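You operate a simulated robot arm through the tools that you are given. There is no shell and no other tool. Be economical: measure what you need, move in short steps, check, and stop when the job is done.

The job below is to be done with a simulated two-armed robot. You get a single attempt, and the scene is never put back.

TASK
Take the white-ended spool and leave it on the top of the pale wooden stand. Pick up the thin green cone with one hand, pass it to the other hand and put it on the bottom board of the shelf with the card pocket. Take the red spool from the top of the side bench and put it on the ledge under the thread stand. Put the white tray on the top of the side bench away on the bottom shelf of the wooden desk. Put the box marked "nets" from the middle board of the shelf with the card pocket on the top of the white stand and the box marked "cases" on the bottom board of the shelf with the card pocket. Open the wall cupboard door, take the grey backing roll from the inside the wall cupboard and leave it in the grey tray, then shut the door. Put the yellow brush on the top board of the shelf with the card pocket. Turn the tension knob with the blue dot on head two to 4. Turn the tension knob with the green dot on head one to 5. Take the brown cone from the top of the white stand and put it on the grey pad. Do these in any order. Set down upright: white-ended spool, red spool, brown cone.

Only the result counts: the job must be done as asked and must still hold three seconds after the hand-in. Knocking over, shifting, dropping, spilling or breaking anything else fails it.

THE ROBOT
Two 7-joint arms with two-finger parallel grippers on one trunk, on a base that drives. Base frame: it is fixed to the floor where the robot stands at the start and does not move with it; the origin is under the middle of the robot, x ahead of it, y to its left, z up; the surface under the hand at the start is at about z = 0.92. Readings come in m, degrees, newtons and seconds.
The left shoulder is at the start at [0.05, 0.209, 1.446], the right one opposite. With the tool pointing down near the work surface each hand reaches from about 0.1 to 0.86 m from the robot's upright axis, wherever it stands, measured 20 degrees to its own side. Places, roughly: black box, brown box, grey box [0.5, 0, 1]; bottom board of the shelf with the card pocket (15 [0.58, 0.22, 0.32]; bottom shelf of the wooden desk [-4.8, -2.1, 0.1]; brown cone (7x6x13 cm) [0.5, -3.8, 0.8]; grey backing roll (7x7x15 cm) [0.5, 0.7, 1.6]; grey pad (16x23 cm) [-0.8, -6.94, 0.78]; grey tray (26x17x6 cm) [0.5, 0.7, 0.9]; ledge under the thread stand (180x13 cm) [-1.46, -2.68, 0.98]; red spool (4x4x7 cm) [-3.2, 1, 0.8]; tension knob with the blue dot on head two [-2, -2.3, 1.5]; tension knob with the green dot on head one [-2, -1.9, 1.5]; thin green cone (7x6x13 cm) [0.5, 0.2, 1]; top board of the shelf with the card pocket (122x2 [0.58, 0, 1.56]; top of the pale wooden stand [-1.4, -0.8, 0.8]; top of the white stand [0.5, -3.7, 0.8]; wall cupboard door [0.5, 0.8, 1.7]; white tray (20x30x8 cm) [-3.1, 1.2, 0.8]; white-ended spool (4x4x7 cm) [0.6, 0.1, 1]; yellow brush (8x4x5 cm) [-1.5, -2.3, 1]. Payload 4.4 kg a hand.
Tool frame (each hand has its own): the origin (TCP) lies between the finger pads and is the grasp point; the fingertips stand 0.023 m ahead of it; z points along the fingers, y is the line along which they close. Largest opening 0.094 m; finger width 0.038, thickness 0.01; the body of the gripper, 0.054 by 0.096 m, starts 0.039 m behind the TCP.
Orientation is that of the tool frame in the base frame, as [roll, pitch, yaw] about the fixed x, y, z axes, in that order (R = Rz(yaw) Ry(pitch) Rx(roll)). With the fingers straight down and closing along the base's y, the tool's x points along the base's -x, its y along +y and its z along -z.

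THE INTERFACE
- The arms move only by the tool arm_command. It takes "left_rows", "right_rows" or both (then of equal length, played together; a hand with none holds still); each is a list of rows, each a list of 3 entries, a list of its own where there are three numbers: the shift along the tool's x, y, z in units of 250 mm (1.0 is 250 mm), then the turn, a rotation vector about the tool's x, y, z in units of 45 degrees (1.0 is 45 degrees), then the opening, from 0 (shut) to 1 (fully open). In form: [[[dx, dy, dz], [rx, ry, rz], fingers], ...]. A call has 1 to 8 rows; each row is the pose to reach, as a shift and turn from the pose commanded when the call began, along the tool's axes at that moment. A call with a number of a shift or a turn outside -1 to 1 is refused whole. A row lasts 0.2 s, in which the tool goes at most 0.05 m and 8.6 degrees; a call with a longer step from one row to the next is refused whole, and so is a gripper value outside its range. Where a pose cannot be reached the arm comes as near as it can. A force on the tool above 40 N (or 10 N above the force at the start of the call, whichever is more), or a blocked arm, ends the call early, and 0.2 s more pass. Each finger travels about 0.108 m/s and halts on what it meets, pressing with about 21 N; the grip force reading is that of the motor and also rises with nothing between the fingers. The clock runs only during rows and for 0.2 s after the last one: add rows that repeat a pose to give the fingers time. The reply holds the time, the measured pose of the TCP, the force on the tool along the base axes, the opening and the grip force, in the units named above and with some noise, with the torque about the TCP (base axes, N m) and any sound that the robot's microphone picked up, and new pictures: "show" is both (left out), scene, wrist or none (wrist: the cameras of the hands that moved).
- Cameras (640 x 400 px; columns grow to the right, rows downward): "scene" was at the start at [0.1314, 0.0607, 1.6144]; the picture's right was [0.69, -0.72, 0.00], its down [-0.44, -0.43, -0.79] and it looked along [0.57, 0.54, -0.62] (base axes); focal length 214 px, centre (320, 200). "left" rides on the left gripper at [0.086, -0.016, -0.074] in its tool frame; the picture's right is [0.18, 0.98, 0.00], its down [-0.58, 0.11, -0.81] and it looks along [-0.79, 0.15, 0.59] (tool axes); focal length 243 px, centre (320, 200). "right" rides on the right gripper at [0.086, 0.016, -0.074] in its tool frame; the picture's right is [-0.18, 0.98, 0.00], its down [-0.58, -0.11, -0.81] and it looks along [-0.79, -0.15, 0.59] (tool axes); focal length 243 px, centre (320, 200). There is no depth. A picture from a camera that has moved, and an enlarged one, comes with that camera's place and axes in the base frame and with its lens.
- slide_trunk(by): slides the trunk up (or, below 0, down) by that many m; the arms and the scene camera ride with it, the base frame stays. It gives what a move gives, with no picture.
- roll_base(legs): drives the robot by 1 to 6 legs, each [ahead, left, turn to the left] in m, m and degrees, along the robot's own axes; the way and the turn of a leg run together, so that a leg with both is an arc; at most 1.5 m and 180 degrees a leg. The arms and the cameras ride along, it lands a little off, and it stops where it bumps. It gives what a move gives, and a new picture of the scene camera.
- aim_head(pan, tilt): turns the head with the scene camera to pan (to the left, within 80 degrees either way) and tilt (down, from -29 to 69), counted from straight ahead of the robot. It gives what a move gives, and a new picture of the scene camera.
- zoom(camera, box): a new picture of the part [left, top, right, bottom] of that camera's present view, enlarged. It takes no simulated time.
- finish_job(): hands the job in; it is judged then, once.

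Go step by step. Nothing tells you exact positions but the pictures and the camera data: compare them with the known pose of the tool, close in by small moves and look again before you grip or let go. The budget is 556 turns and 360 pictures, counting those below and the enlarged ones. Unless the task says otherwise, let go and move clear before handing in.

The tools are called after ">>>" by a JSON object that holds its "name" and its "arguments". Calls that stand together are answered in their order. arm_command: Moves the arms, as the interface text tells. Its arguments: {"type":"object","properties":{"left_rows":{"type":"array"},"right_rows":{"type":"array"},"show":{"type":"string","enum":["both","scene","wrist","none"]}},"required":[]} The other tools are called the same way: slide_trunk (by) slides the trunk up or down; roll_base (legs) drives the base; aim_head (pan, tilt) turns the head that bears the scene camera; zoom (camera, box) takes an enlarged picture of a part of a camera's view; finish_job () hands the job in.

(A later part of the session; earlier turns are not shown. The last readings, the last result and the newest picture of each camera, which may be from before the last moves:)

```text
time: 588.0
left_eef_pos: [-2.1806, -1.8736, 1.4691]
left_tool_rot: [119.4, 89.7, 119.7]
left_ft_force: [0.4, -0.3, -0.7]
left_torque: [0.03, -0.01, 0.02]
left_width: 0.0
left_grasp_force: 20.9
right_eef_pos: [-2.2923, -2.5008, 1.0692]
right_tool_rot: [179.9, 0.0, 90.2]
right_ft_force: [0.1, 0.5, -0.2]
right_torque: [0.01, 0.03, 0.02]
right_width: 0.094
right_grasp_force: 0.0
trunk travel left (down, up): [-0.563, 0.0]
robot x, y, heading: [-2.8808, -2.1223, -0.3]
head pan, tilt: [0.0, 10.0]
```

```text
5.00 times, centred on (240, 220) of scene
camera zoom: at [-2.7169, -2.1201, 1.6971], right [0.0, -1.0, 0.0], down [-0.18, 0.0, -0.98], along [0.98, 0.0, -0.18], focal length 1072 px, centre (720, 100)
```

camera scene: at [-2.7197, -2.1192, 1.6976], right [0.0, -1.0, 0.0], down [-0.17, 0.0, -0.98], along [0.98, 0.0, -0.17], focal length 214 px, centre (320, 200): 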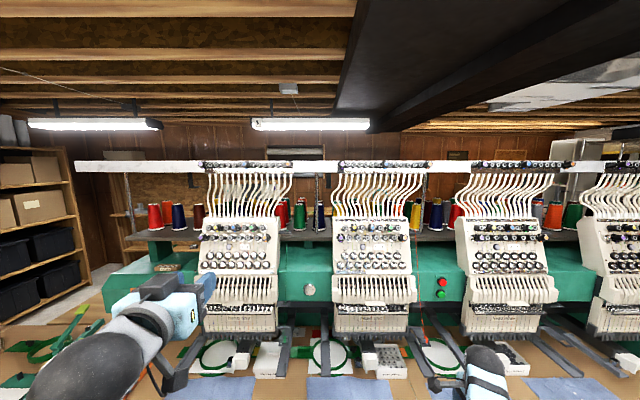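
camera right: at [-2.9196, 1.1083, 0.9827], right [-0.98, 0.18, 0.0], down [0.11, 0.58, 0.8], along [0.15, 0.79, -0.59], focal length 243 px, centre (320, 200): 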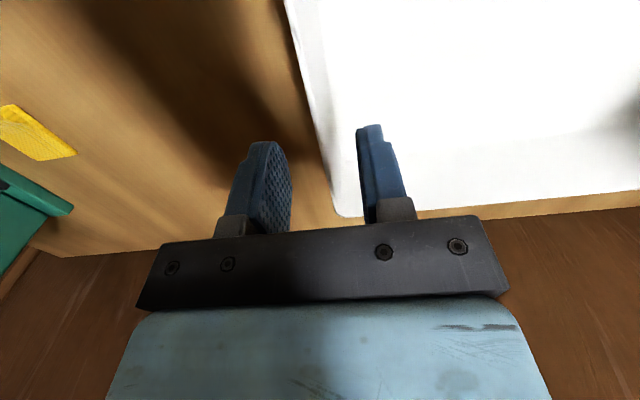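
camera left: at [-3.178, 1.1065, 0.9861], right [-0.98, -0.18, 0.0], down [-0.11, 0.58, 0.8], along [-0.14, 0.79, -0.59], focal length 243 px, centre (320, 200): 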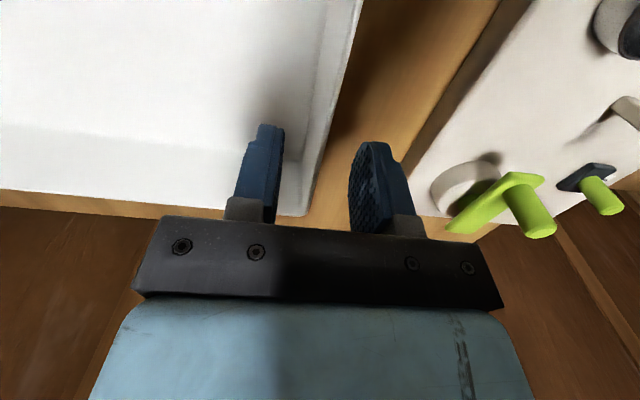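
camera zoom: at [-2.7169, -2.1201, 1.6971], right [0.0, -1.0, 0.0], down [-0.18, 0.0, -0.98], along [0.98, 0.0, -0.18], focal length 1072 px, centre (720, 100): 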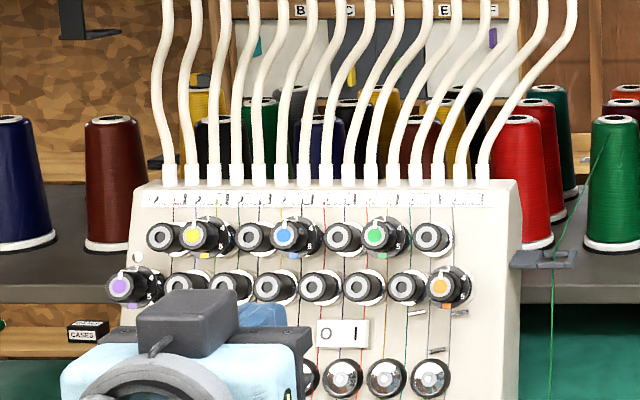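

Knob estimate: (−1.946, −1.861, 1.457). I approach with closed fingers to 2 cm short of it and look.

>>> {"name": "arm_command", "arguments": {"left_rows": [[[0.048, 0.05, 0.18], [0, 0, 0], 0], [[0.048, 0.05, 0.36], [0, 0, 0], 0], [[0.048, 0.05, 0.54], [0, 0, 0], 0], [[0.048, 0.05, 0.68], [0, 0, 0], 0], [[0.048, 0.05, 0.72], [0, 0, 0], 0]], "show": "none"}}

>>> {"name": "zoom", "arguments": {"camera": "scene", "box": [200, 190, 290, 250]}}

>>> {"name": "zoom", "arguments": {"camera": "left", "box": [160, 0, 480, 220]}}

```text
time: 589.2
left_eef_pos: [-2.0077, -1.8572, 1.4628]
left_tool_rot: [43.1, 89.6, 43.5]
left_ft_force: [-22.4, 0.9, 1.8]
left_torque: [0.01, 0.09, -0.22]
left_width: 0.0
left_grasp_force: 21.1
right_eef_pos: [-2.2965, -2.4997, 1.0724]
right_tool_rot: [179.9, 0.0, 90.3]
right_ft_force: [1.0, 0.0, 0.5]
right_torque: [0.02, 0.05, 0.02]
right_width: 0.0936
right_grasp_force: 0.1
trunk travel left (down, up): [-0.563, 0.0]
robot x, y, heading: [-2.8841, -2.1181, 0.0]
head pan, tilt: [0.0, 10.0]
```

```text
6.67 times, centred on (245, 220) of scene
camera zoom: at [-2.7231, -2.1188, 1.698], right [0.0, -1.0, 0.0], down [-0.17, 0.0, -0.99], along [0.99, 0.0, -0.17], focal length 1430 px, centre (820, 67)
```

zoom: 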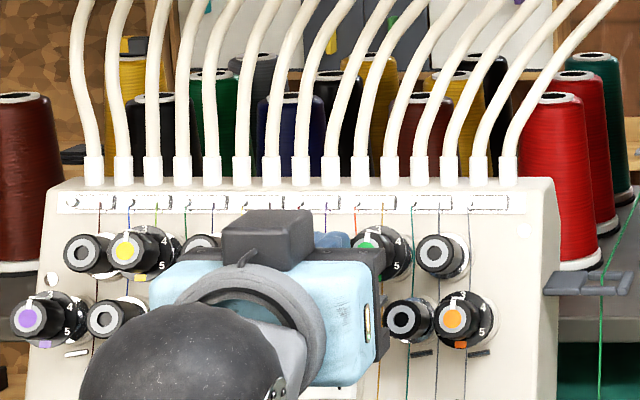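

```text
1.82 times, centred on (320, 110) of left
camera zoom: at [-2.0803, -1.8731, 1.3755], right [0.0, 0.98, -0.18], down [-0.81, 0.1, 0.58], along [0.59, 0.15, 0.8], focal length 441 px, centre (320, 364)
```

zoom: 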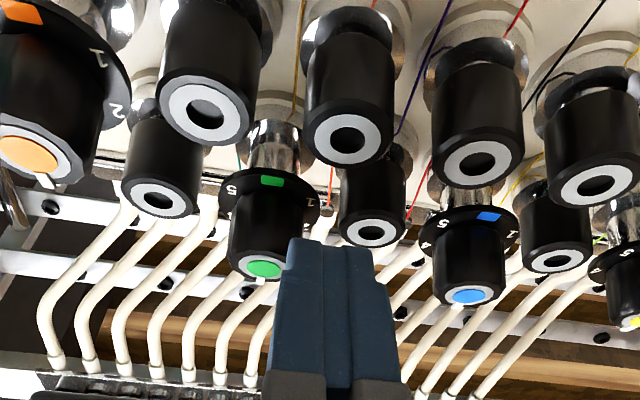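

The fingertips touched the green knob's edge: its cap is at about (−1.985, −1.872, 1.462), 2 cm proud of its neighbours. I back off 4 cm, open, shift and pre-roll the hand by −60°.

>>> {"name": "arm_command", "arguments": {"left_rows": [[[0, 0, -0.1], [0, 0, 0], 0], [[0, 0, -0.2], [0, 0, -0.15], 0.2], [[-0.02, -0.045, -0.2], [0, 0, -0.3], 0.5], [[-0.02, -0.045, -0.2], [0, 0, -0.45], 0.5], [[-0.02, -0.045, -0.2], [0, 0, -0.6], 0.5], [[-0.02, -0.045, -0.2], [0, 0, -0.75], 0.5], [[-0.02, -0.045, -0.2], [0, 0, -0.9], 0.5]], "show": "none"}}

>>> {"name": "arm_command", "arguments": {"left_rows": [[[0, 0, 0], [0, 0, -0.15], 0.5], [[0, 0, 0], [0, 0, -0.3], 0.5], [[0, 0, 0], [0, 0, -0.433], 0.5]], "show": "wrist"}}

```text
time: 590.8
left_eef_pos: [-2.0535, -1.8678, 1.4632]
left_tool_rot: [-90.1, 49.7, -89.7]
left_ft_force: [-0.3, -0.2, -0.1]
left_torque: [0.03, -0.01, 0.01]
left_width: 0.047
left_grasp_force: 0.1
right_eef_pos: [-2.2927, -2.4997, 1.0706]
right_tool_rot: [180.0, -0.1, 90.2]
right_ft_force: [0.2, 0.1, -0.4]
right_torque: [-0.01, -0.01, 0.02]
right_width: 0.0939
right_grasp_force: 0.0
trunk travel left (down, up): [-0.563, 0.0]
robot x, y, heading: [-2.879, -2.1217, -0.0]
head pan, tilt: [0.0, 10.0]
```

```text
time: 591.6
left_eef_pos: [-2.0536, -1.8673, 1.4637]
left_tool_rot: [-90.1, 30.3, -89.8]
left_ft_force: [0.5, 0.2, -0.2]
left_torque: [-0.01, 0.0, 0.0]
left_width: 0.0473
left_grasp_force: 0.0
right_eef_pos: [-2.2936, -2.4999, 1.0703]
right_tool_rot: [180.0, -0.1, 90.2]
right_ft_force: [0.1, 0.4, 0.7]
right_torque: [-0.03, 0.01, 0.01]
right_width: 0.0937
right_grasp_force: 0.0
trunk travel left (down, up): [-0.563, 0.0]
robot x, y, heading: [-2.8864, -2.1195, 0.2]
head pan, tilt: [0.0, 10.0]
camera left: at [-2.1269, -1.9519, 1.4335], right [0.0, 0.34, -0.94], down [-0.81, 0.55, 0.2], along [0.59, 0.76, 0.27], focal length 243 px, centre (320, 200)
```

left: 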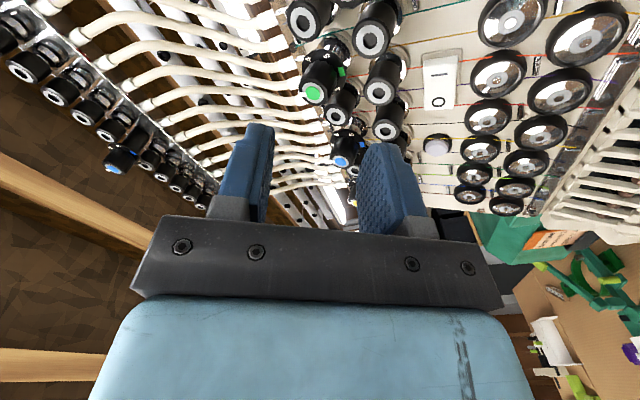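

Knob seen at y ≈ −1.874, z ≈ 1.464. I correct 7 mm, advance so the fingertips overlap the cap by 1.3 cm, and close.

>>> {"name": "arm_command", "arguments": {"left_rows": [[[0.024, -0.014, 0.05], [0, 0, 0], 0.5], [[0.024, -0.014, 0.12], [0, 0, 0], 0.5], [[0.024, -0.014, 0.18], [0, 0, 0], 0.5], [[0.024, -0.014, 0.23], [0, 0, 0], 0.5], [[0.024, -0.014, 0.23], [0, 0, 0], 0.25], [[0.024, -0.014, 0.23], [0, 0, 0], 0.1], [[0.024, -0.014, 0.23], [0, 0, 0], 0.1]], "show": "wrist"}}

```text
time: 593.2
left_eef_pos: [-1.9985, -1.8717, 1.4647]
left_tool_rot: [-90.0, 30.3, -89.5]
left_ft_force: [-7.1, 6.4, -0.5]
left_torque: [0.24, 0.2, 0.65]
left_width: 0.0236
left_grasp_force: 45.0
right_eef_pos: [-2.2947, -2.4988, 1.0723]
right_tool_rot: [179.8, 0.0, 90.2]
right_ft_force: [-0.3, 0.4, 1.6]
right_torque: [-0.03, -0.01, 0.0]
right_width: 0.0942
right_grasp_force: 0.0
trunk travel left (down, up): [-0.563, 0.0]
robot x, y, heading: [-2.8808, -2.1182, -0.1]
head pan, tilt: [0.0, 10.0]
camera left: at [-2.0708, -1.9558, 1.4348], right [0.0, 0.34, -0.94], down [-0.81, 0.55, 0.2], along [0.59, 0.76, 0.27], focal length 243 px, centre (320, 200)
```

left: 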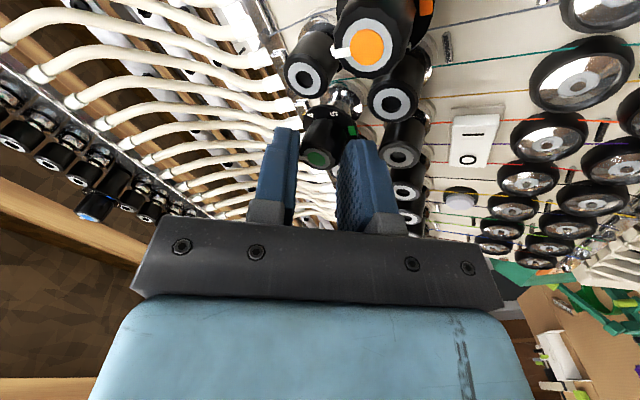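

Gripped (2.4 cm wide). Now turn clockwise 120° in three calls.

>>> {"name": "arm_command", "arguments": {"left_rows": [[[0, 0, 0], [0, 0, 0.14], 0.1], [[0, 0, 0], [0, 0, 0.28], 0.1], [[0, 0, 0], [0, 0, 0.42], 0.1], [[0, 0, 0], [0, 0, 0.56], 0.1], [[0, 0, 0], [0, 0, 0.7], 0.1], [[0, 0, 0], [0, 0, 0.84], 0.1], [[0, 0, 0], [0, 0, 0.98], 0.1]], "show": "wrist"}}

```text
time: 594.8
left_eef_pos: [-1.9981, -1.8707, 1.4645]
left_tool_rot: [-90.0, 74.6, -89.7]
left_ft_force: [-11.0, 7.5, -1.3]
left_torque: [-0.08, 0.68, 0.01]
left_width: 0.0223
left_grasp_force: 44.6
right_eef_pos: [-2.2949, -2.4991, 1.0715]
right_tool_rot: [179.9, -0.1, 90.2]
right_ft_force: [-0.4, 0.1, -0.9]
right_torque: [0.02, 0.03, 0.0]
right_width: 0.0939
right_grasp_force: 0.0
trunk travel left (down, up): [-0.563, 0.0]
robot x, y, heading: [-2.8841, -2.1203, -0.0]
head pan, tilt: [0.0, 10.0]
camera left: at [-2.0713, -1.9126, 1.3846], right [0.0, 0.9, -0.44], down [-0.81, 0.26, 0.53], along [0.59, 0.36, 0.72], focal length 243 px, centre (320, 200)
```

left: 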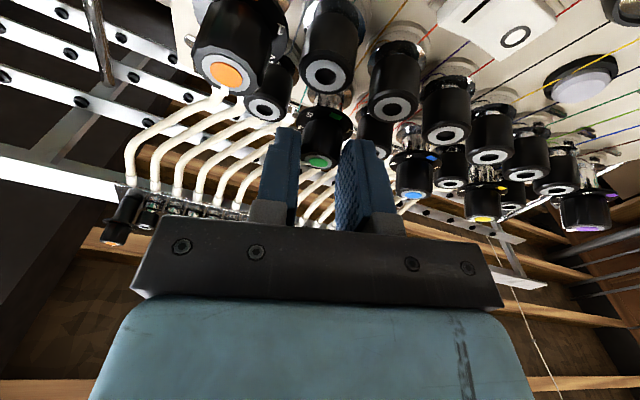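

Continuing the turn.

>>> {"name": "arm_command", "arguments": {"left_rows": [[[0, 0, 0], [0, 0, 0.14], 0.1], [[0, 0, 0], [0, 0, 0.28], 0.1], [[0, 0, 0], [0, 0, 0.42], 0.1], [[0, 0, 0], [0, 0, 0.56], 0.1], [[0, 0, 0], [0, 0, 0.7], 0.1], [[0, 0, 0], [0, 0, 0.84], 0.1], [[0, 0, 0], [0, 0, 0.98], 0.1]], "show": "none"}}

>>> {"name": "arm_command", "arguments": {"left_rows": [[[0, 0, 0], [0, 0, 0.14], 0.1], [[0, 0, 0], [0, 0, 0.28], 0.1], [[0, 0, 0], [0, 0, 0.42], 0.1], [[0, 0, 0], [0, 0, 0.56], 0.1], [[0, 0, 0], [0, 0, 0.7], 0.1]], "show": "wrist"}}

```text
time: 596.4
left_eef_pos: [-1.9976, -1.8714, 1.4634]
left_tool_rot: [90.0, 61.5, 90.3]
left_ft_force: [-3.3, 9.6, -0.3]
left_torque: [-0.38, -0.94, -0.75]
left_width: 0.0228
left_grasp_force: 45.6
right_eef_pos: [-2.2943, -2.4995, 1.0728]
right_tool_rot: [180.0, 0.2, 90.2]
right_ft_force: [-0.4, 0.1, -0.7]
right_torque: [0.0, 0.01, 0.0]
right_width: 0.0937
right_grasp_force: 0.1
trunk travel left (down, up): [-0.563, 0.0]
robot x, y, heading: [-2.8801, -2.1214, 0.1]
head pan, tilt: [0.0, 10.0]
```

```text
time: 597.6
left_eef_pos: [-1.9981, -1.8743, 1.4646]
left_tool_rot: [89.9, 30.0, 90.2]
left_ft_force: [-2.2, 6.5, 9.5]
left_torque: [-0.44, -0.57, -1.04]
left_width: 0.0236
left_grasp_force: 45.3
right_eef_pos: [-2.2956, -2.5005, 1.072]
right_tool_rot: [179.8, -0.1, 90.2]
right_ft_force: [0.2, -0.2, -0.1]
right_torque: [-0.03, 0.0, 0.0]
right_width: 0.0943
right_grasp_force: 0.2
trunk travel left (down, up): [-0.563, 0.0]
robot x, y, heading: [-2.8791, -2.1232, 0.1]
head pan, tilt: [0.0, 10.0]
camera left: at [-2.0721, -1.8083, 1.4075], right [0.0, 0.65, 0.76], down [-0.81, -0.45, 0.38], along [0.59, -0.61, 0.53], focal length 243 px, centre (320, 200)
```

left: 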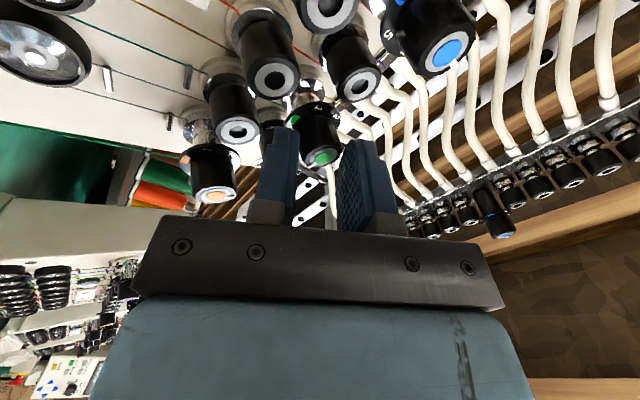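

Turned by 120°. I open, back off and check the pointer.

>>> {"name": "arm_command", "arguments": {"left_rows": [[[0, 0, 0], [0, 0, 0], 0.3], [[0, 0, 0], [0, 0, 0], 0.5], [[0, 0, 0], [0, 0, 0], 0.5], [[0, 0, -0.1], [0, 0, 0], 0.5], [[0, 0, -0.25], [0, 0, 0], 0.5], [[0, 0, -0.4], [0, 0, 0], 0.5], [[0.2, 0, -0.45], [0, 0, 0], 0.5], [[0.4, 0, -0.5], [0, 0, 0], 0.5]], "show": "none"}}

>>> {"name": "zoom", "arguments": {"camera": "scene", "box": [225, 205, 275, 240]}}

```text
refused: row 7 steps farther than a row can; nothing moved
```

```text
11.43 times, centred on (250, 222) of scene
camera zoom: at [-2.7218, -2.1187, 1.6978], right [0.0, -1.0, 0.0], down [-0.17, 0.0, -0.99], along [0.99, 0.0, -0.17], focal length 2451 px, centre (1120, -57)
```

zoom: 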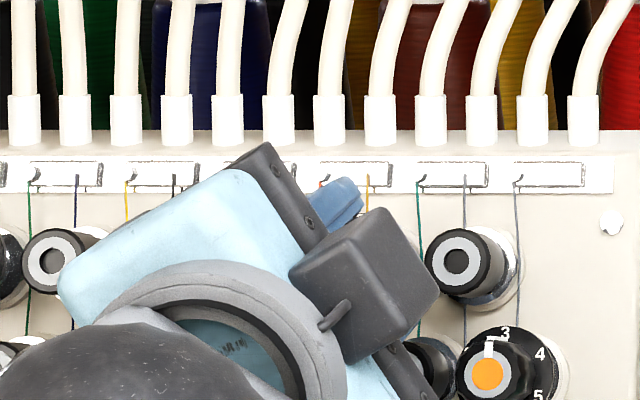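

>>> {"name": "arm_command", "arguments": {"left_rows": [[[0, 0, 0], [0, 0, 0], 0.35], [[0, 0, 0], [0, 0, 0], 0.5], [[0, 0, -0.05], [0, 0, 0], 0.5], [[0, 0, -0.2], [0, 0, 0], 0.5], [[0, 0, -0.38], [0, 0, 0], 0.5], [[0.15, 0, -0.42], [0, 0, 0], 0.5], [[0.3, 0, -0.45], [0, 0, 0], 0.5], [[0.48, 0, -0.48], [0, 0, 0], 0.5]], "show": "none"}}

>>> {"name": "zoom", "arguments": {"camera": "scene", "box": [225, 205, 275, 240]}}

```text
time: 599.4
left_eef_pos: [-2.1176, -1.7689, 1.4014]
left_tool_rot: [90.0, 30.1, 90.3]
left_ft_force: [-0.4, 1.1, -0.6]
left_torque: [0.02, 0.0, -0.02]
left_width: 0.047
left_grasp_force: 0.1
right_eef_pos: [-2.2946, -2.4994, 1.0714]
right_tool_rot: [179.8, -0.1, 90.3]
right_ft_force: [-0.3, 0.7, -0.2]
right_torque: [0.02, 0.02, 0.02]
right_width: 0.0939
right_grasp_force: 0.2
trunk travel left (down, up): [-0.563, 0.0]
robot x, y, heading: [-2.8797, -2.1241, -0.2]
head pan, tilt: [0.0, 10.0]
```

```text
11.43 times, centred on (250, 222) of scene
camera zoom: at [-2.7196, -2.1171, 1.6975], right [0.0, -1.0, 0.0], down [-0.17, 0.0, -0.98], along [0.98, 0.0, -0.17], focal length 2451 px, centre (1120, -57)
```

zoom: 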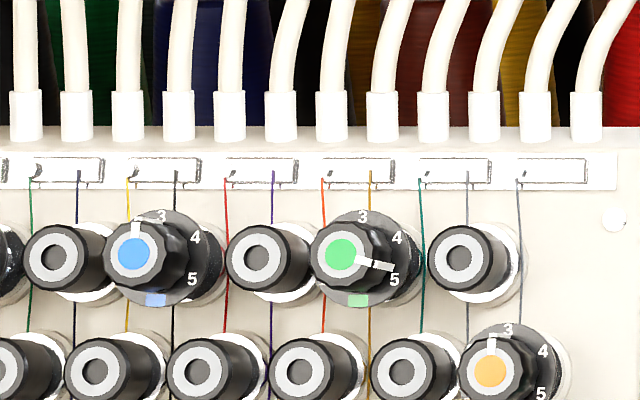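

The green pointer stands at about 105°, short of the 5 (≈123°). I regrip and turn a further 18°.

>>> {"name": "arm_command", "arguments": {"left_rows": [[[-0.16, 0.003, 0.05], [0, 0, 0], 0.5], [[-0.32, 0.006, 0.12], [0, 0, 0], 0.5], [[-0.486, 0.009, 0.2], [0, 0, 0], 0.5], [[-0.486, 0.009, 0.34], [0, 0, 0], 0.5], [[-0.486, 0.009, 0.48], [0, 0, 0], 0.5], [[-0.486, 0.009, 0.485], [0, 0, 0], 0.2], [[-0.486, 0.009, 0.485], [0, 0, 0], 0.05], [[-0.486, 0.009, 0.485], [0, 0, 0], 0.05]], "show": "none"}}

>>> {"name": "arm_command", "arguments": {"left_rows": [[[0, 0, 0], [0, 0, 0.14], 0.05], [[0, 0, 0], [0, 0, 0.28], 0.05], [[0, 0, 0], [0, 0, 0.42], 0.05], [[0, 0, 0], [0, 0, 0.42], 0.05]], "show": "none"}}

>>> {"name": "arm_command", "arguments": {"left_rows": [[[0, 0, 0], [0, 0, 0], 0.35], [[0, 0, 0], [0, 0, 0], 0.5], [[0, 0, -0.05], [0, 0, 0], 0.5], [[0, 0, -0.2], [0, 0, 0], 0.5], [[0, 0, -0.38], [0, 0, 0], 0.5], [[0.15, 0, -0.42], [0, 0, 0], 0.5], [[0.3, 0, -0.45], [0, 0, 0], 0.5], [[0.48, 0, -0.48], [0, 0, 0], 0.5]], "show": "none"}}

>>> {"name": "zoom", "arguments": {"camera": "scene", "box": [225, 205, 275, 240]}}

```text
time: 600.6
left_eef_pos: [-2.0021, -1.8756, 1.4668]
left_tool_rot: [90.4, 29.9, 90.5]
left_ft_force: [-24.6, 1.1, 0.5]
left_torque: [0.08, -0.25, 0.41]
left_width: 0.0205
left_grasp_force: 2.3
right_eef_pos: [-2.296, -2.5003, 1.0722]
right_tool_rot: [179.8, 0.0, 90.3]
right_ft_force: [-0.3, -0.3, -0.5]
right_torque: [0.01, 0.05, -0.01]
right_width: 0.094
right_grasp_force: 0.1
trunk travel left (down, up): [-0.563, 0.0]
robot x, y, heading: [-2.8815, -2.1208, 0.1]
head pan, tilt: [0.0, 10.0]
stopped in row 6 (left hand): the force on the tool passed its limit at 100 N (the readings are from after the stop); the commanded pose is now the measured one
```

```text
time: 601.6
left_eef_pos: [-2.0016, -1.8744, 1.4631]
left_tool_rot: [90.5, 11.1, 90.4]
left_ft_force: [-30.6, -5.4, -19.1]
left_torque: [-0.35, 0.38, 0.08]
left_width: 0.0178
left_grasp_force: 14.9
right_eef_pos: [-2.2974, -2.5006, 1.0708]
right_tool_rot: [179.8, 0.0, 90.4]
right_ft_force: [0.1, 0.0, 0.4]
right_torque: [0.02, -0.01, 0.0]
right_width: 0.0942
right_grasp_force: 0.1
trunk travel left (down, up): [-0.563, 0.0]
robot x, y, heading: [-2.8861, -2.1205, 0.1]
head pan, tilt: [0.0, 10.0]
```

```text
time: 603.4
left_eef_pos: [-2.1209, -1.7571, 1.4401]
left_tool_rot: [90.4, 11.2, 90.3]
left_ft_force: [-0.3, -0.2, 0.4]
left_torque: [-0.04, -0.02, 0.0]
left_width: 0.0469
left_grasp_force: 0.0
right_eef_pos: [-2.2947, -2.4975, 1.0709]
right_tool_rot: [179.9, 0.1, 90.3]
right_ft_force: [0.6, 0.0, 0.4]
right_torque: [0.01, 0.05, 0.01]
right_width: 0.0943
right_grasp_force: 0.0
trunk travel left (down, up): [-0.563, 0.0]
robot x, y, heading: [-2.8809, -2.1198, 0.3]
head pan, tilt: [0.0, 10.0]
```

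```text
11.43 times, centred on (250, 222) of scene
camera zoom: at [-2.7202, -2.1167, 1.6976], right [0.0, -1.0, 0.0], down [-0.17, 0.0, -0.98], along [0.98, 0.0, -0.17], focal length 2451 px, centre (1120, -57)
```

zoom: 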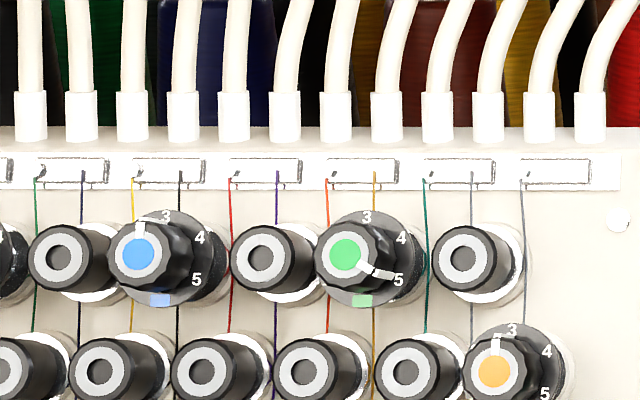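

The green pointer now stands on 5. Next the blue-dot knob of head two: I move the base right and roll the hand back to −36°.

>>> {"name": "roll_base", "arguments": {"legs": [[-0.15, 0, 0], [0, -0.43, 0], [0.15, 0, 0]]}}

>>> {"name": "arm_command", "arguments": {"left_rows": [[[0, 0, 0], [0, 0, -0.14], 0.5], [[0, 0, 0], [0, 0, -0.28], 0.5], [[0, 0, 0], [0, 0, -0.42], 0.5], [[0, 0, 0], [0, 0, -0.56], 0.5], [[0, 0, 0], [0, 0, -0.7], 0.5], [[0, 0, 0], [0, 0, -0.84], 0.5], [[0, 0, 0], [0, 0, -0.98], 0.5]], "show": "none"}}

>>> {"name": "arm_command", "arguments": {"left_rows": [[[0, 0, 0], [0, 0, -0.14], 0.5], [[0, 0, 0], [0, 0, -0.28], 0.5], [[0, 0, 0], [0, 0, -0.42], 0.5], [[0, 0, 0], [0, 0, -0.56], 0.5], [[0, 0, 0], [0, 0, -0.7], 0.5], [[0, 0, 0], [0, 0, -0.84], 0.5], [[0, 0, 0], [0, 0, -0.98], 0.5]], "show": "none"}}

>>> {"name": "arm_command", "arguments": {"left_rows": [[[0, 0, 0], [0, 0, -0.14], 0.5], [[0, 0, 0], [0, 0, -0.28], 0.5], [[0, 0, 0], [0, 0, -0.42], 0.5], [[0, 0, 0], [0, 0, -0.59], 0.5]], "show": "none"}}

```text
time: 609.7
left_eef_pos: [-2.121, -2.1839, 1.4421]
left_tool_rot: [90.3, 11.2, 90.4]
left_ft_force: [-0.5, -0.5, 0.0]
left_torque: [0.03, 0.04, -0.03]
left_width: 0.047
left_grasp_force: 0.0
right_eef_pos: [-2.2945, -2.9263, 1.0707]
right_tool_rot: [180.0, 0.0, 90.4]
right_ft_force: [-0.4, 0.4, 0.1]
right_torque: [0.02, 0.03, 0.02]
right_width: 0.094
right_grasp_force: 0.0
trunk travel left (down, up): [-0.563, 0.0]
robot x, y, heading: [-2.8805, -2.5452, 0.5]
head pan, tilt: [0.0, 10.0]
camera scene: at [-2.7214, -2.5462, 1.6978], right [0.0, -1.0, 0.0], down [-0.17, 0.0, -0.99], along [0.99, 0.0, -0.17], focal length 214 px, centre (320, 200)
```

scene: 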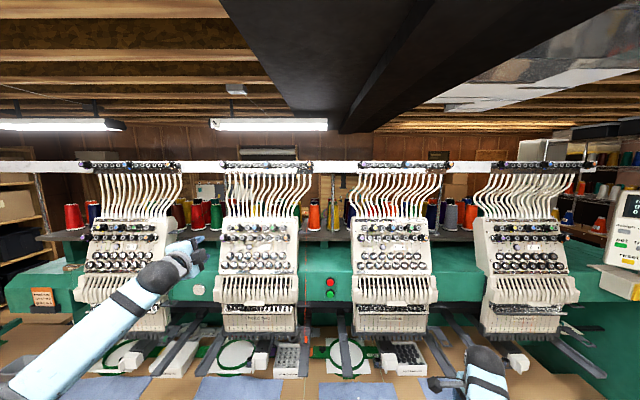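

```text
time: 611.3
left_eef_pos: [-2.1205, -2.184, 1.4424]
left_tool_rot: [90.7, 55.3, 91.1]
left_ft_force: [0.6, 0.0, 0.7]
left_torque: [0.0, 0.02, 0.0]
left_width: 0.0469
left_grasp_force: 0.0
right_eef_pos: [-2.2926, -2.9266, 1.0706]
right_tool_rot: [-180.0, 0.0, 90.4]
right_ft_force: [-0.2, 0.5, 0.4]
right_torque: [0.02, -0.02, -0.01]
right_width: 0.0941
right_grasp_force: 0.1
trunk travel left (down, up): [-0.563, 0.0]
robot x, y, heading: [-2.8853, -2.5463, 0.0]
head pan, tilt: [0.0, 10.0]
```

```text
time: 612.9
left_eef_pos: [-2.1207, -2.1851, 1.4417]
left_tool_rot: [-92.7, 80.7, -92.3]
left_ft_force: [0.1, 0.0, 0.3]
left_torque: [0.02, -0.01, 0.0]
left_width: 0.0467
left_grasp_force: 0.0
right_eef_pos: [-2.2939, -2.9253, 1.0698]
right_tool_rot: [-179.9, -0.1, 90.3]
right_ft_force: [0.5, -0.4, 0.0]
right_torque: [-0.01, 0.0, 0.03]
right_width: 0.094
right_grasp_force: 0.1
trunk travel left (down, up): [-0.563, 0.0]
robot x, y, heading: [-2.8832, -2.5452, 0.6]
head pan, tilt: [0.0, 10.0]
```

```text
time: 613.9
left_eef_pos: [-2.1204, -2.1857, 1.4413]
left_tool_rot: [-90.8, 54.1, -90.3]
left_ft_force: [-0.1, 0.0, -0.4]
left_torque: [-0.01, 0.0, 0.0]
left_width: 0.0471
left_grasp_force: 0.0
right_eef_pos: [-2.2935, -2.9269, 1.0692]
right_tool_rot: [180.0, -0.1, 90.4]
right_ft_force: [0.3, 0.3, 1.0]
right_torque: [0.01, 0.01, 0.02]
right_width: 0.0941
right_grasp_force: 0.0
trunk travel left (down, up): [-0.563, 0.0]
robot x, y, heading: [-2.883, -2.5474, 0.3]
head pan, tilt: [0.0, 10.0]
```

Now to 6 cm before the blue knob (expected −2.307, 1.464), and look with the wrist camera.

>>> {"name": "arm_command", "arguments": {"left_rows": [[[0.055, -0.12, 0.0], [0, 0, 0], 0.5], [[0.11, -0.24, 0.05], [0, 0, 0], 0.5], [[0.16, -0.34, 0.15], [0, 0, 0], 0.5], [[0.21, -0.445, 0.26], [0, 0, 0], 0.5]], "show": "wrist"}}

```text
time: 614.9
left_eef_pos: [-2.0531, -2.3085, 1.4633]
left_tool_rot: [-90.7, 54.3, -90.3]
left_ft_force: [0.6, -0.6, 0.0]
left_torque: [-0.03, -0.02, 0.04]
left_width: 0.047
left_grasp_force: 0.0
right_eef_pos: [-2.292, -2.9275, 1.0698]
right_tool_rot: [180.0, -0.1, 90.3]
right_ft_force: [-0.3, -1.1, 1.4]
right_torque: [0.02, 0.01, 0.02]
right_width: 0.0937
right_grasp_force: 0.1
trunk travel left (down, up): [-0.563, 0.0]
robot x, y, heading: [-2.8829, -2.5503, 0.2]
head pan, tilt: [0.0, 10.0]
camera left: at [-2.1269, -2.3729, 1.4035], right [-0.01, 0.69, -0.72], down [-0.81, 0.42, 0.41], along [0.59, 0.59, 0.55], focal length 243 px, centre (320, 200)
```

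left: 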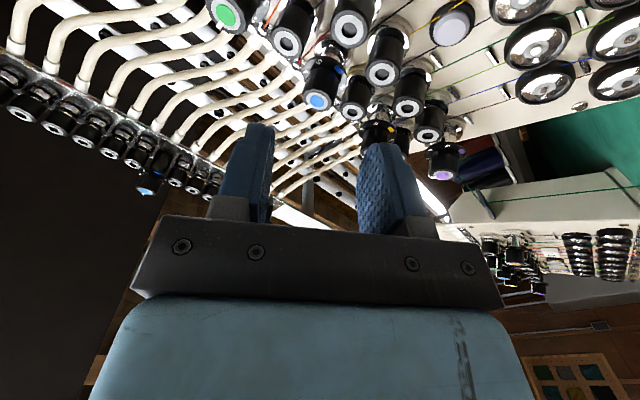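

Aligned within a millimetre. Advance, close, turn +66° and release.

>>> {"name": "arm_command", "arguments": {"left_rows": [[[0, 0, 0.08], [0, 0, 0], 0.5], [[0, 0, 0.16], [0, 0, 0], 0.5], [[0, 0, 0.225], [0, 0, 0], 0.5], [[0, 0, 0.225], [0, 0, 0], 0.3], [[0, 0, 0.225], [0, 0, 0], 0.1], [[0, 0, 0.225], [0, 0, 0], 0.1]], "show": "none"}}

>>> {"name": "arm_command", "arguments": {"left_rows": [[[0, 0, 0], [0, 0, 0.14], 0.1], [[0, 0, 0], [0, 0, 0.28], 0.1], [[0, 0, 0], [0, 0, 0.42], 0.1], [[0, 0, 0], [0, 0, 0.56], 0.1], [[0, 0, 0], [0, 0, 0.7], 0.1], [[0, 0, 0], [0, 0, 0.84], 0.1], [[0, 0, 0], [0, 0, 0.98], 0.1]], "show": "none"}}

>>> {"name": "arm_command", "arguments": {"left_rows": [[[0, 0, 0], [0, 0, 0.14], 0.1], [[0, 0, 0], [0, 0, 0.28], 0.1], [[0, 0, 0], [0, 0, 0.44], 0.1], [[0, 0, 0], [0, 0, 0.44], 0.1]], "show": "none"}}

>>> {"name": "arm_command", "arguments": {"left_rows": [[[0, 0, 0], [0, 0, 0], 0.35], [[0, 0, 0], [0, 0, 0], 0.5], [[0, 0, -0.05], [0, 0, 0], 0.5], [[0, 0, -0.2], [0, 0, 0], 0.5], [[0, 0, -0.38], [0, 0, 0], 0.5], [[0.15, 0, -0.42], [0, 0, 0], 0.5], [[0.3, 0, -0.45], [0, 0, 0], 0.5], [[0.48, 0, -0.48], [0, 0, 0], 0.5]], "show": "none"}}

>>> {"name": "zoom", "arguments": {"camera": "scene", "box": [235, 205, 295, 245]}}

```text
time: 616.3
left_eef_pos: [-1.9988, -2.3058, 1.4663]
left_tool_rot: [-90.2, 54.2, -89.8]
left_ft_force: [4.4, -2.4, 11.8]
left_torque: [0.06, -0.25, 0.16]
left_width: 0.0226
left_grasp_force: 44.9
right_eef_pos: [-2.2936, -2.9275, 1.0704]
right_tool_rot: [179.9, -0.1, 90.4]
right_ft_force: [0.1, 0.2, -0.3]
right_torque: [-0.02, -0.01, 0.01]
right_width: 0.0938
right_grasp_force: 0.1
trunk travel left (down, up): [-0.563, 0.0]
robot x, y, heading: [-2.8796, -2.5466, 0.3]
head pan, tilt: [0.0, 10.0]
```

```text
time: 617.9
left_eef_pos: [-2.0006, -2.3079, 1.465]
left_tool_rot: [92.0, 81.5, 92.4]
left_ft_force: [-0.7, -6.7, 10.6]
left_torque: [-0.21, -1.17, -0.67]
left_width: 0.0218
left_grasp_force: 45.0
right_eef_pos: [-2.2946, -2.9275, 1.07]
right_tool_rot: [179.8, -0.1, 90.4]
right_ft_force: [-0.5, 0.2, 0.1]
right_torque: [0.02, 0.0, -0.01]
right_width: 0.094
right_grasp_force: 0.0
trunk travel left (down, up): [-0.563, 0.0]
robot x, y, heading: [-2.8798, -2.5503, 0.2]
head pan, tilt: [0.0, 10.0]
```

```text
time: 618.9
left_eef_pos: [-2.0011, -2.3065, 1.4639]
left_tool_rot: [90.8, 61.8, 91.0]
left_ft_force: [-9.6, -8.6, 1.3]
left_torque: [-0.1, -0.74, -0.48]
left_width: 0.0221
left_grasp_force: 45.2
right_eef_pos: [-2.2949, -2.927, 1.0711]
right_tool_rot: [179.8, -0.1, 90.3]
right_ft_force: [0.1, 0.2, 0.0]
right_torque: [0.01, -0.03, 0.04]
right_width: 0.0942
right_grasp_force: 0.0
trunk travel left (down, up): [-0.563, 0.0]
robot x, y, heading: [-2.8854, -2.5485, 0.1]
head pan, tilt: [0.0, 10.0]
```

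```text
time: 620.7
left_eef_pos: [-2.1208, -2.2475, 1.357]
left_tool_rot: [90.7, 62.1, 91.0]
left_ft_force: [-0.5, 0.0, 1.4]
left_torque: [-0.02, -0.01, 0.0]
left_width: 0.047
left_grasp_force: 0.1
right_eef_pos: [-2.2938, -2.9255, 1.0714]
right_tool_rot: [179.9, 0.0, 90.4]
right_ft_force: [1.2, 0.6, -0.1]
right_torque: [-0.01, -0.02, -0.03]
right_width: 0.094
right_grasp_force: 0.1
trunk travel left (down, up): [-0.563, 0.0]
robot x, y, heading: [-2.8805, -2.5467, 0.3]
head pan, tilt: [0.0, 10.0]
```

```text
10.00 times, centred on (265, 225) of scene
camera zoom: at [-2.7196, -2.5448, 1.6976], right [0.0, -1.0, 0.0], down [-0.17, 0.0, -0.98], along [0.98, 0.0, -0.17], focal length 2145 px, centre (870, -50)
```

zoom: 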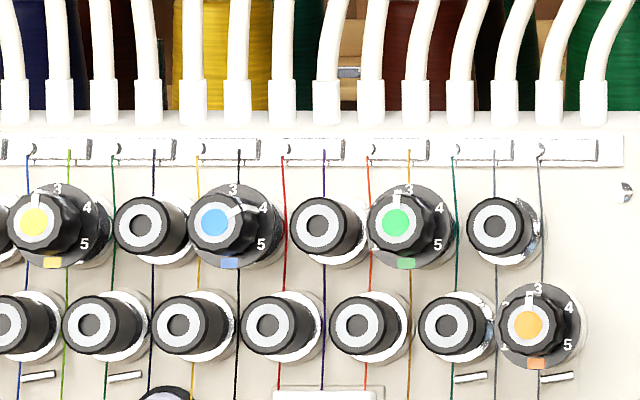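

>>> {"name": "zoom", "arguments": {"camera": "scene", "box": [250, 219, 282, 239]}}

```text
16.00 times, centred on (266, 229) of scene
camera zoom: at [-2.7196, -2.5448, 1.6976], right [0.0, -1.0, 0.0], down [-0.17, 0.0, -0.98], along [0.98, 0.0, -0.17], focal length 3432 px, centre (1184, -264)
```

zoom: 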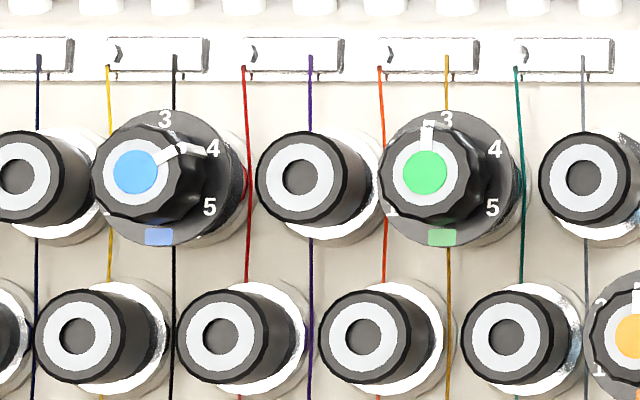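

Blue stands on 4 (about 58°). I back off and go north, checking the green knob of head one again on the way.

>>> {"name": "roll_base", "arguments": {"legs": [[-0.3, 0, 0], [0, 0.66, 0]]}}

>>> {"name": "zoom", "arguments": {"camera": "scene", "box": [300, 200, 340, 225]}}

```text
time: 628.5
left_eef_pos: [-2.4248, -1.5894, 1.3573]
left_tool_rot: [90.9, 61.9, 91.4]
left_ft_force: [0.3, 1.2, -0.6]
left_torque: [-0.01, -0.03, -0.05]
left_width: 0.047
left_grasp_force: 0.0
right_eef_pos: [-2.5974, -2.2678, 1.0716]
right_tool_rot: [-180.0, -0.1, 90.6]
right_ft_force: [-0.3, 0.0, -0.1]
right_torque: [0.02, 0.0, -0.02]
right_width: 0.094
right_grasp_force: 0.1
trunk travel left (down, up): [-0.563, 0.0]
robot x, y, heading: [-3.1861, -1.8917, 0.2]
head pan, tilt: [0.0, 10.0]
camera scene: at [-3.024, -1.8889, 1.6974], right [0.01, -1.0, 0.0], down [-0.17, 0.0, -0.98], along [0.98, 0.01, -0.17], focal length 214 px, centre (320, 200)
```

scene: 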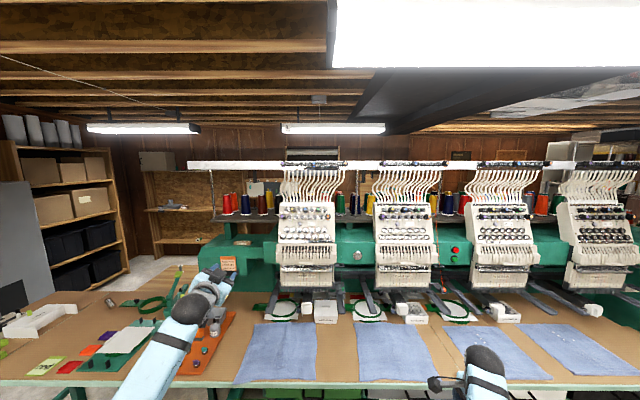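

```text
16.00 times, centred on (320, 212) of scene
camera zoom: at [-3.024, -1.8889, 1.6974], right [0.01, -1.0, 0.0], down [-0.17, 0.0, -0.98], along [0.98, 0.01, -0.17], focal length 3432 px, centre (320, 0)
```

zoom: 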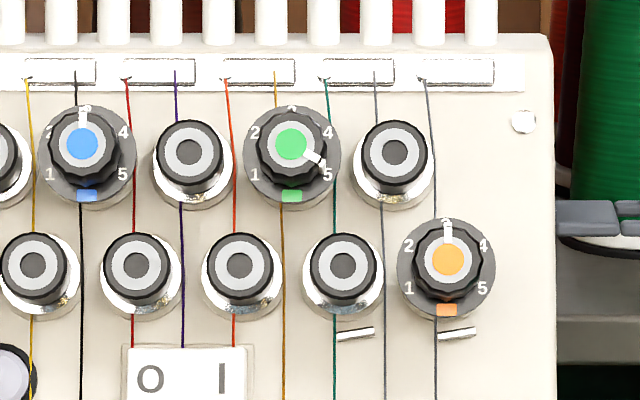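

Both knobs are right. Now for the red spool: I set the left hand to a 25° tilt, turn north and drive to the bench.

>>> {"name": "arm_command", "arguments": {"left_rows": [[[0, 0, -0.1], [0, 0, -0.15], 0.7], [[0, 0, -0.2], [0, 0, -0.3], 1], [[0, 0, -0.3], [0, 0, -0.45], 1], [[0, 0, -0.4], [0, 0, -0.62], 1]], "show": "none"}}

>>> {"name": "arm_command", "arguments": {"left_rows": [[[0, 0, 0], [0, 0.14, 0], 1], [[0, 0, 0], [0, 0.28, 0], 1], [[0, 0, 0], [0, 0.42, 0], 1], [[0, 0, 0], [0, 0.56, 0], 1], [[0, 0, 0], [0, 0.7, 0], 1], [[0, 0, 0], [0, 0.84, 0], 1], [[0, 0, 0], [0, 0.98, 0], 1]], "show": "none"}}

>>> {"name": "arm_command", "arguments": {"left_rows": [[[0.05, 0, 0.1], [0, 0.14, 0], 1], [[0.1, 0, 0.2], [0, 0.28, 0], 1], [[0.15, 0, 0.3], [0, 0.42, 0], 1], [[0.2, 0, 0.4], [0, 0.46, 0], 1], [[0.25, 0, 0.5], [0, 0.46, 0], 1]], "show": "none"}}

>>> {"name": "roll_base", "arguments": {"legs": [[0, 0, 90], [1.2, 0, 0], [0.75, 0, 0]]}}

>>> {"name": "aim_head", "arguments": {"pan": 0, "tilt": 40}}

```text
time: 629.5
left_eef_pos: [-2.5268, -1.5906, 1.3614]
left_tool_rot: [165.2, 89.7, 165.5]
left_ft_force: [-0.8, -0.2, 0.1]
left_torque: [0.02, 0.01, 0.03]
left_width: 0.0936
left_grasp_force: 0.1
right_eef_pos: [-2.598, -2.2691, 1.0709]
right_tool_rot: [179.8, -0.1, 90.6]
right_ft_force: [0.1, -0.7, 0.1]
right_torque: [-0.01, -0.02, -0.01]
right_width: 0.0938
right_grasp_force: 0.1
trunk travel left (down, up): [-0.563, 0.0]
robot x, y, heading: [-3.1841, -1.891, 0.6]
head pan, tilt: [0.0, 10.0]
```

```text
time: 631.1
left_eef_pos: [-2.5262, -1.5898, 1.358]
left_tool_rot: [179.7, 45.4, -179.7]
left_ft_force: [-0.3, -0.1, -0.7]
left_torque: [0.04, 0.01, 0.02]
left_width: 0.094
left_grasp_force: 0.0
right_eef_pos: [-2.5967, -2.2673, 1.0709]
right_tool_rot: [180.0, 0.0, 90.5]
right_ft_force: [0.4, -0.3, 0.0]
right_torque: [-0.01, 0.03, 0.0]
right_width: 0.0938
right_grasp_force: 0.0
trunk travel left (down, up): [-0.563, 0.0]
robot x, y, heading: [-3.1864, -1.8925, 0.4]
head pan, tilt: [0.0, 10.0]
```

```text
time: 632.4
left_eef_pos: [-2.4795, -1.5886, 1.2258]
left_tool_rot: [179.8, 24.7, -179.5]
left_ft_force: [-0.2, -0.2, 0.2]
left_torque: [-0.04, 0.0, 0.0]
left_width: 0.0942
left_grasp_force: 0.0
right_eef_pos: [-2.5959, -2.2683, 1.0702]
right_tool_rot: [180.0, -0.1, 90.6]
right_ft_force: [0.3, -0.1, 0.2]
right_torque: [0.01, -0.02, 0.01]
right_width: 0.0937
right_grasp_force: 0.1
trunk travel left (down, up): [-0.563, 0.0]
robot x, y, heading: [-3.1846, -1.8916, 0.5]
head pan, tilt: [0.0, 10.0]
```

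```text
time: 646.0
left_eef_pos: [-3.5677, 0.75, 1.2264]
left_tool_rot: [179.9, 24.8, -87.6]
left_ft_force: [-0.2, 0.4, -0.4]
left_torque: [0.03, 0.04, 0.01]
left_width: 0.094
left_grasp_force: 0.0
right_eef_pos: [-2.886, 0.6539, 1.0697]
right_tool_rot: [179.9, 0.0, -177.7]
right_ft_force: [0.8, 0.1, 0.0]
right_torque: [-0.02, -0.01, 0.0]
right_width: 0.0942
right_grasp_force: 0.1
trunk travel left (down, up): [-0.563, 0.0]
robot x, y, heading: [-3.2466, 0.051, 92.2]
head pan, tilt: [0.0, 10.0]
camera scene: at [-3.2488, 0.2145, 1.6975], right [1.0, 0.04, 0.0], down [0.01, -0.17, -0.98], along [-0.04, 0.98, -0.17], focal length 214 px, centre (320, 200)
```

scene: 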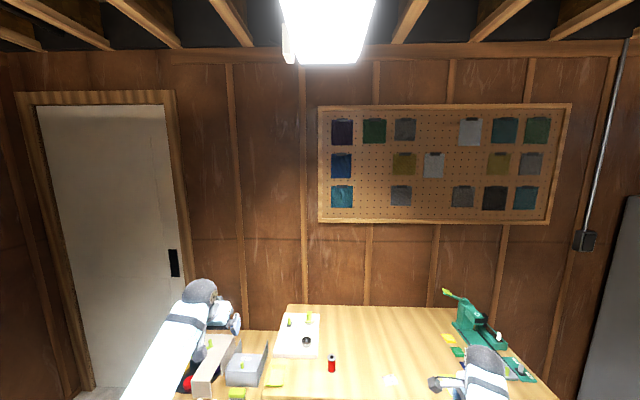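

```text
time: 646.9
left_eef_pos: [-3.5677, 0.7498, 1.2251]
left_tool_rot: [179.8, 24.9, -87.7]
left_ft_force: [0.0, -0.1, 0.3]
left_torque: [0.0, -0.02, 0.01]
left_width: 0.094
left_grasp_force: 0.1
right_eef_pos: [-2.8853, 0.6541, 1.0711]
right_tool_rot: [-179.9, 0.1, -177.6]
right_ft_force: [1.2, 0.0, 0.1]
right_torque: [0.02, 0.04, -0.01]
right_width: 0.0943
right_grasp_force: 0.0
trunk travel left (down, up): [-0.563, 0.0]
robot x, y, heading: [-3.2419, 0.056, 92.3]
head pan, tilt: [0.0, 40.0]
camera scene: at [-3.2485, 0.2068, 1.6498], right [1.0, 0.04, 0.0], down [0.02, -0.64, -0.77], along [-0.03, 0.77, -0.64], focal length 214 px, centre (320, 200)
```

scene: 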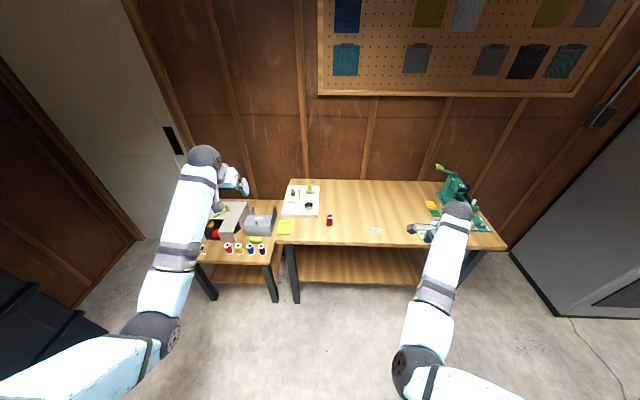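

The red spool is at about (−3.232, 1.02). I drive up with the base slightly to its right.

>>> {"name": "roll_base", "arguments": {"legs": [[0.27, -0.12, -2.3]]}}

>>> {"name": "zoom", "arguments": {"camera": "scene", "box": [200, 200, 360, 310]}}

```text
time: 648.9
left_eef_pos: [-3.4271, 1.0322, 1.2262]
left_tool_rot: [179.8, 24.8, -89.9]
left_ft_force: [0.1, 0.8, -0.5]
left_torque: [0.02, 0.02, -0.01]
left_width: 0.094
left_grasp_force: 0.0
right_eef_pos: [-2.7489, 0.9103, 1.0714]
right_tool_rot: [179.9, 0.0, -179.9]
right_ft_force: [-0.3, -0.1, 0.2]
right_torque: [-0.02, 0.01, 0.03]
right_width: 0.0941
right_grasp_force: 0.0
trunk travel left (down, up): [-0.563, 0.0]
robot x, y, heading: [-3.1311, 0.3245, 90.0]
head pan, tilt: [0.0, 40.0]
camera scene: at [-3.1289, 0.4772, 1.6498], right [1.0, 0.0, 0.0], down [0.0, -0.64, -0.77], along [0.0, 0.77, -0.64], focal length 214 px, centre (320, 200)
```

scene: 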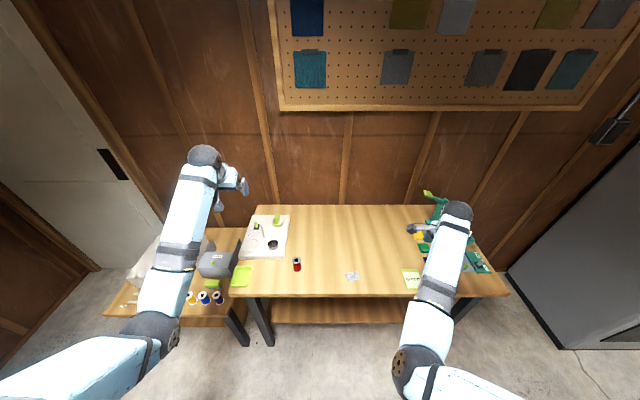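

```text
3.64 times, centred on (280, 255) of scene
camera zoom: at [-3.1289, 0.4772, 1.6498], right [1.0, 0.0, 0.0], down [0.0, -0.64, -0.77], along [0.0, 0.77, -0.64], focal length 780 px, centre (466, 0)
```

zoom: 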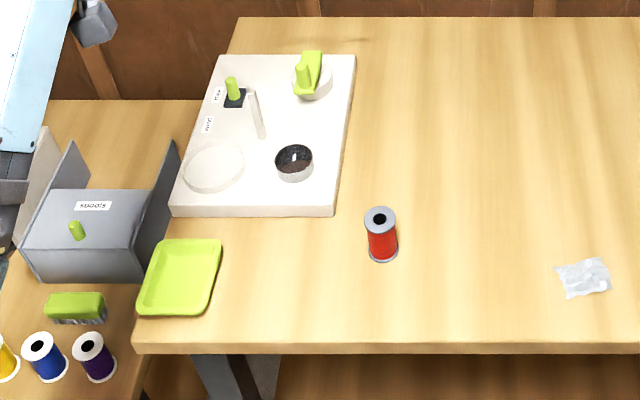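

I move the left hand over the spool and partly down.

>>> {"name": "arm_command", "arguments": {"left_rows": [[[0, -0.19, 0], [0, 0, 0], 1], [[0, -0.38, 0], [0, 0, 0], 1], [[0, -0.57, 0], [0, 0, 0], 1], [[0, -0.76, 0], [0, 0, 0], 0.8], [[0.1, -0.78, 0.16], [0, 0, 0], 0.8], [[0.2, -0.78, 0.32], [0, 0, 0], 0.8], [[0.3, -0.78, 0.48], [0, 0, 0], 0.8], [[0.4, -0.78, 0.63], [0, 0, 0], 0.8]], "show": "wrist"}}

```text
time: 650.7
left_eef_pos: [-3.2328, 1.0096, 1.0409]
left_tool_rot: [-180.0, 24.8, -89.9]
left_ft_force: [0.3, 0.4, -0.1]
left_torque: [0.01, 0.0, 0.05]
left_width: 0.0753
left_grasp_force: 0.2
right_eef_pos: [-2.7494, 0.9107, 1.0702]
right_tool_rot: [180.0, 0.0, -179.9]
right_ft_force: [-0.6, 0.3, 0.1]
right_torque: [-0.01, -0.02, 0.0]
right_width: 0.0943
right_grasp_force: 0.0
trunk travel left (down, up): [-0.563, 0.0]
robot x, y, heading: [-3.1336, 0.3213, 89.7]
head pan, tilt: [0.0, 40.0]
camera left: at [-3.2151, 0.8998, 1.0721], right [-0.98, -0.17, -0.08], down [-0.11, 0.19, 0.98], along [-0.15, 0.97, -0.2], focal length 243 px, centre (320, 200)
```

left: 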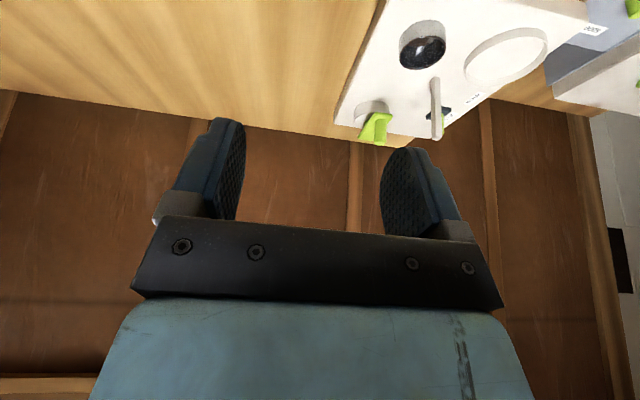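

>>> {"name": "arm_command", "arguments": {"left_rows": [[[0.07, 0, 0.115], [0, 0, 0], 0.8], [[0.14, 0, 0.23], [0, 0, 0], 0.8], [[0.205, 0, 0.346], [0, 0, 0], 0.8]], "show": "wrist"}}

>>> {"name": "zoom", "arguments": {"camera": "scene", "box": [240, 210, 360, 300]}}

```text
time: 651.5
left_eef_pos: [-3.2331, 0.9982, 0.9397]
left_tool_rot: [179.8, 24.8, -89.9]
left_ft_force: [0.7, 0.5, -0.3]
left_torque: [0.01, -0.02, 0.01]
left_width: 0.0752
left_grasp_force: 0.0
right_eef_pos: [-2.7494, 0.9111, 1.0702]
right_tool_rot: [179.9, -0.1, -179.9]
right_ft_force: [-0.2, -0.5, -0.2]
right_torque: [0.02, 0.03, 0.0]
right_width: 0.0938
right_grasp_force: 0.1
trunk travel left (down, up): [-0.563, 0.0]
robot x, y, heading: [-3.1322, 0.3266, 89.6]
head pan, tilt: [0.0, 40.0]
camera left: at [-3.215, 0.8886, 0.9716], right [-0.98, -0.17, -0.07], down [-0.11, 0.19, 0.98], along [-0.15, 0.97, -0.2], focal length 243 px, centre (320, 200)
```

left: 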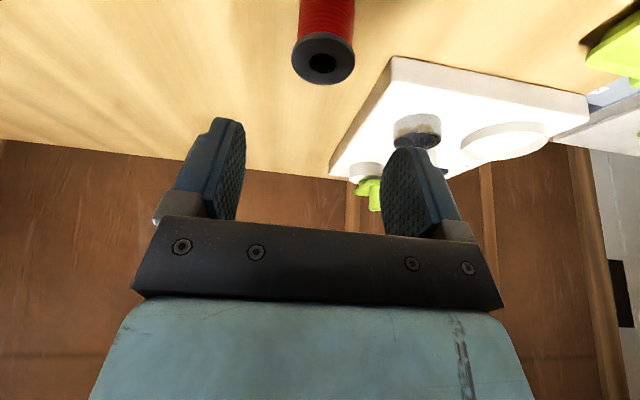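

```text
4.44 times, centred on (300, 255) of scene
camera zoom: at [-3.1284, 0.4783, 1.6497], right [1.0, 0.0, 0.0], down [0.0, -0.64, -0.77], along [0.0, 0.77, -0.64], focal length 953 px, centre (409, -44)
```

zoom: 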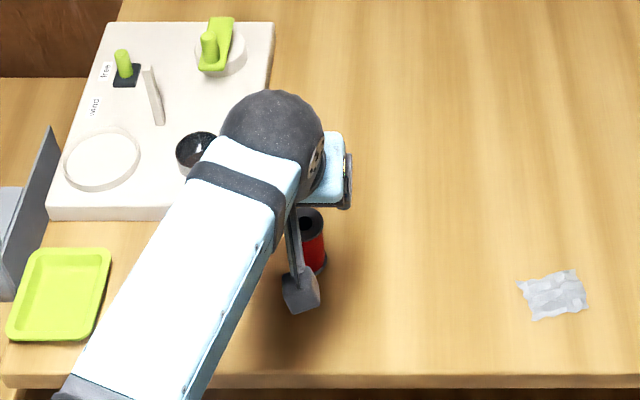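

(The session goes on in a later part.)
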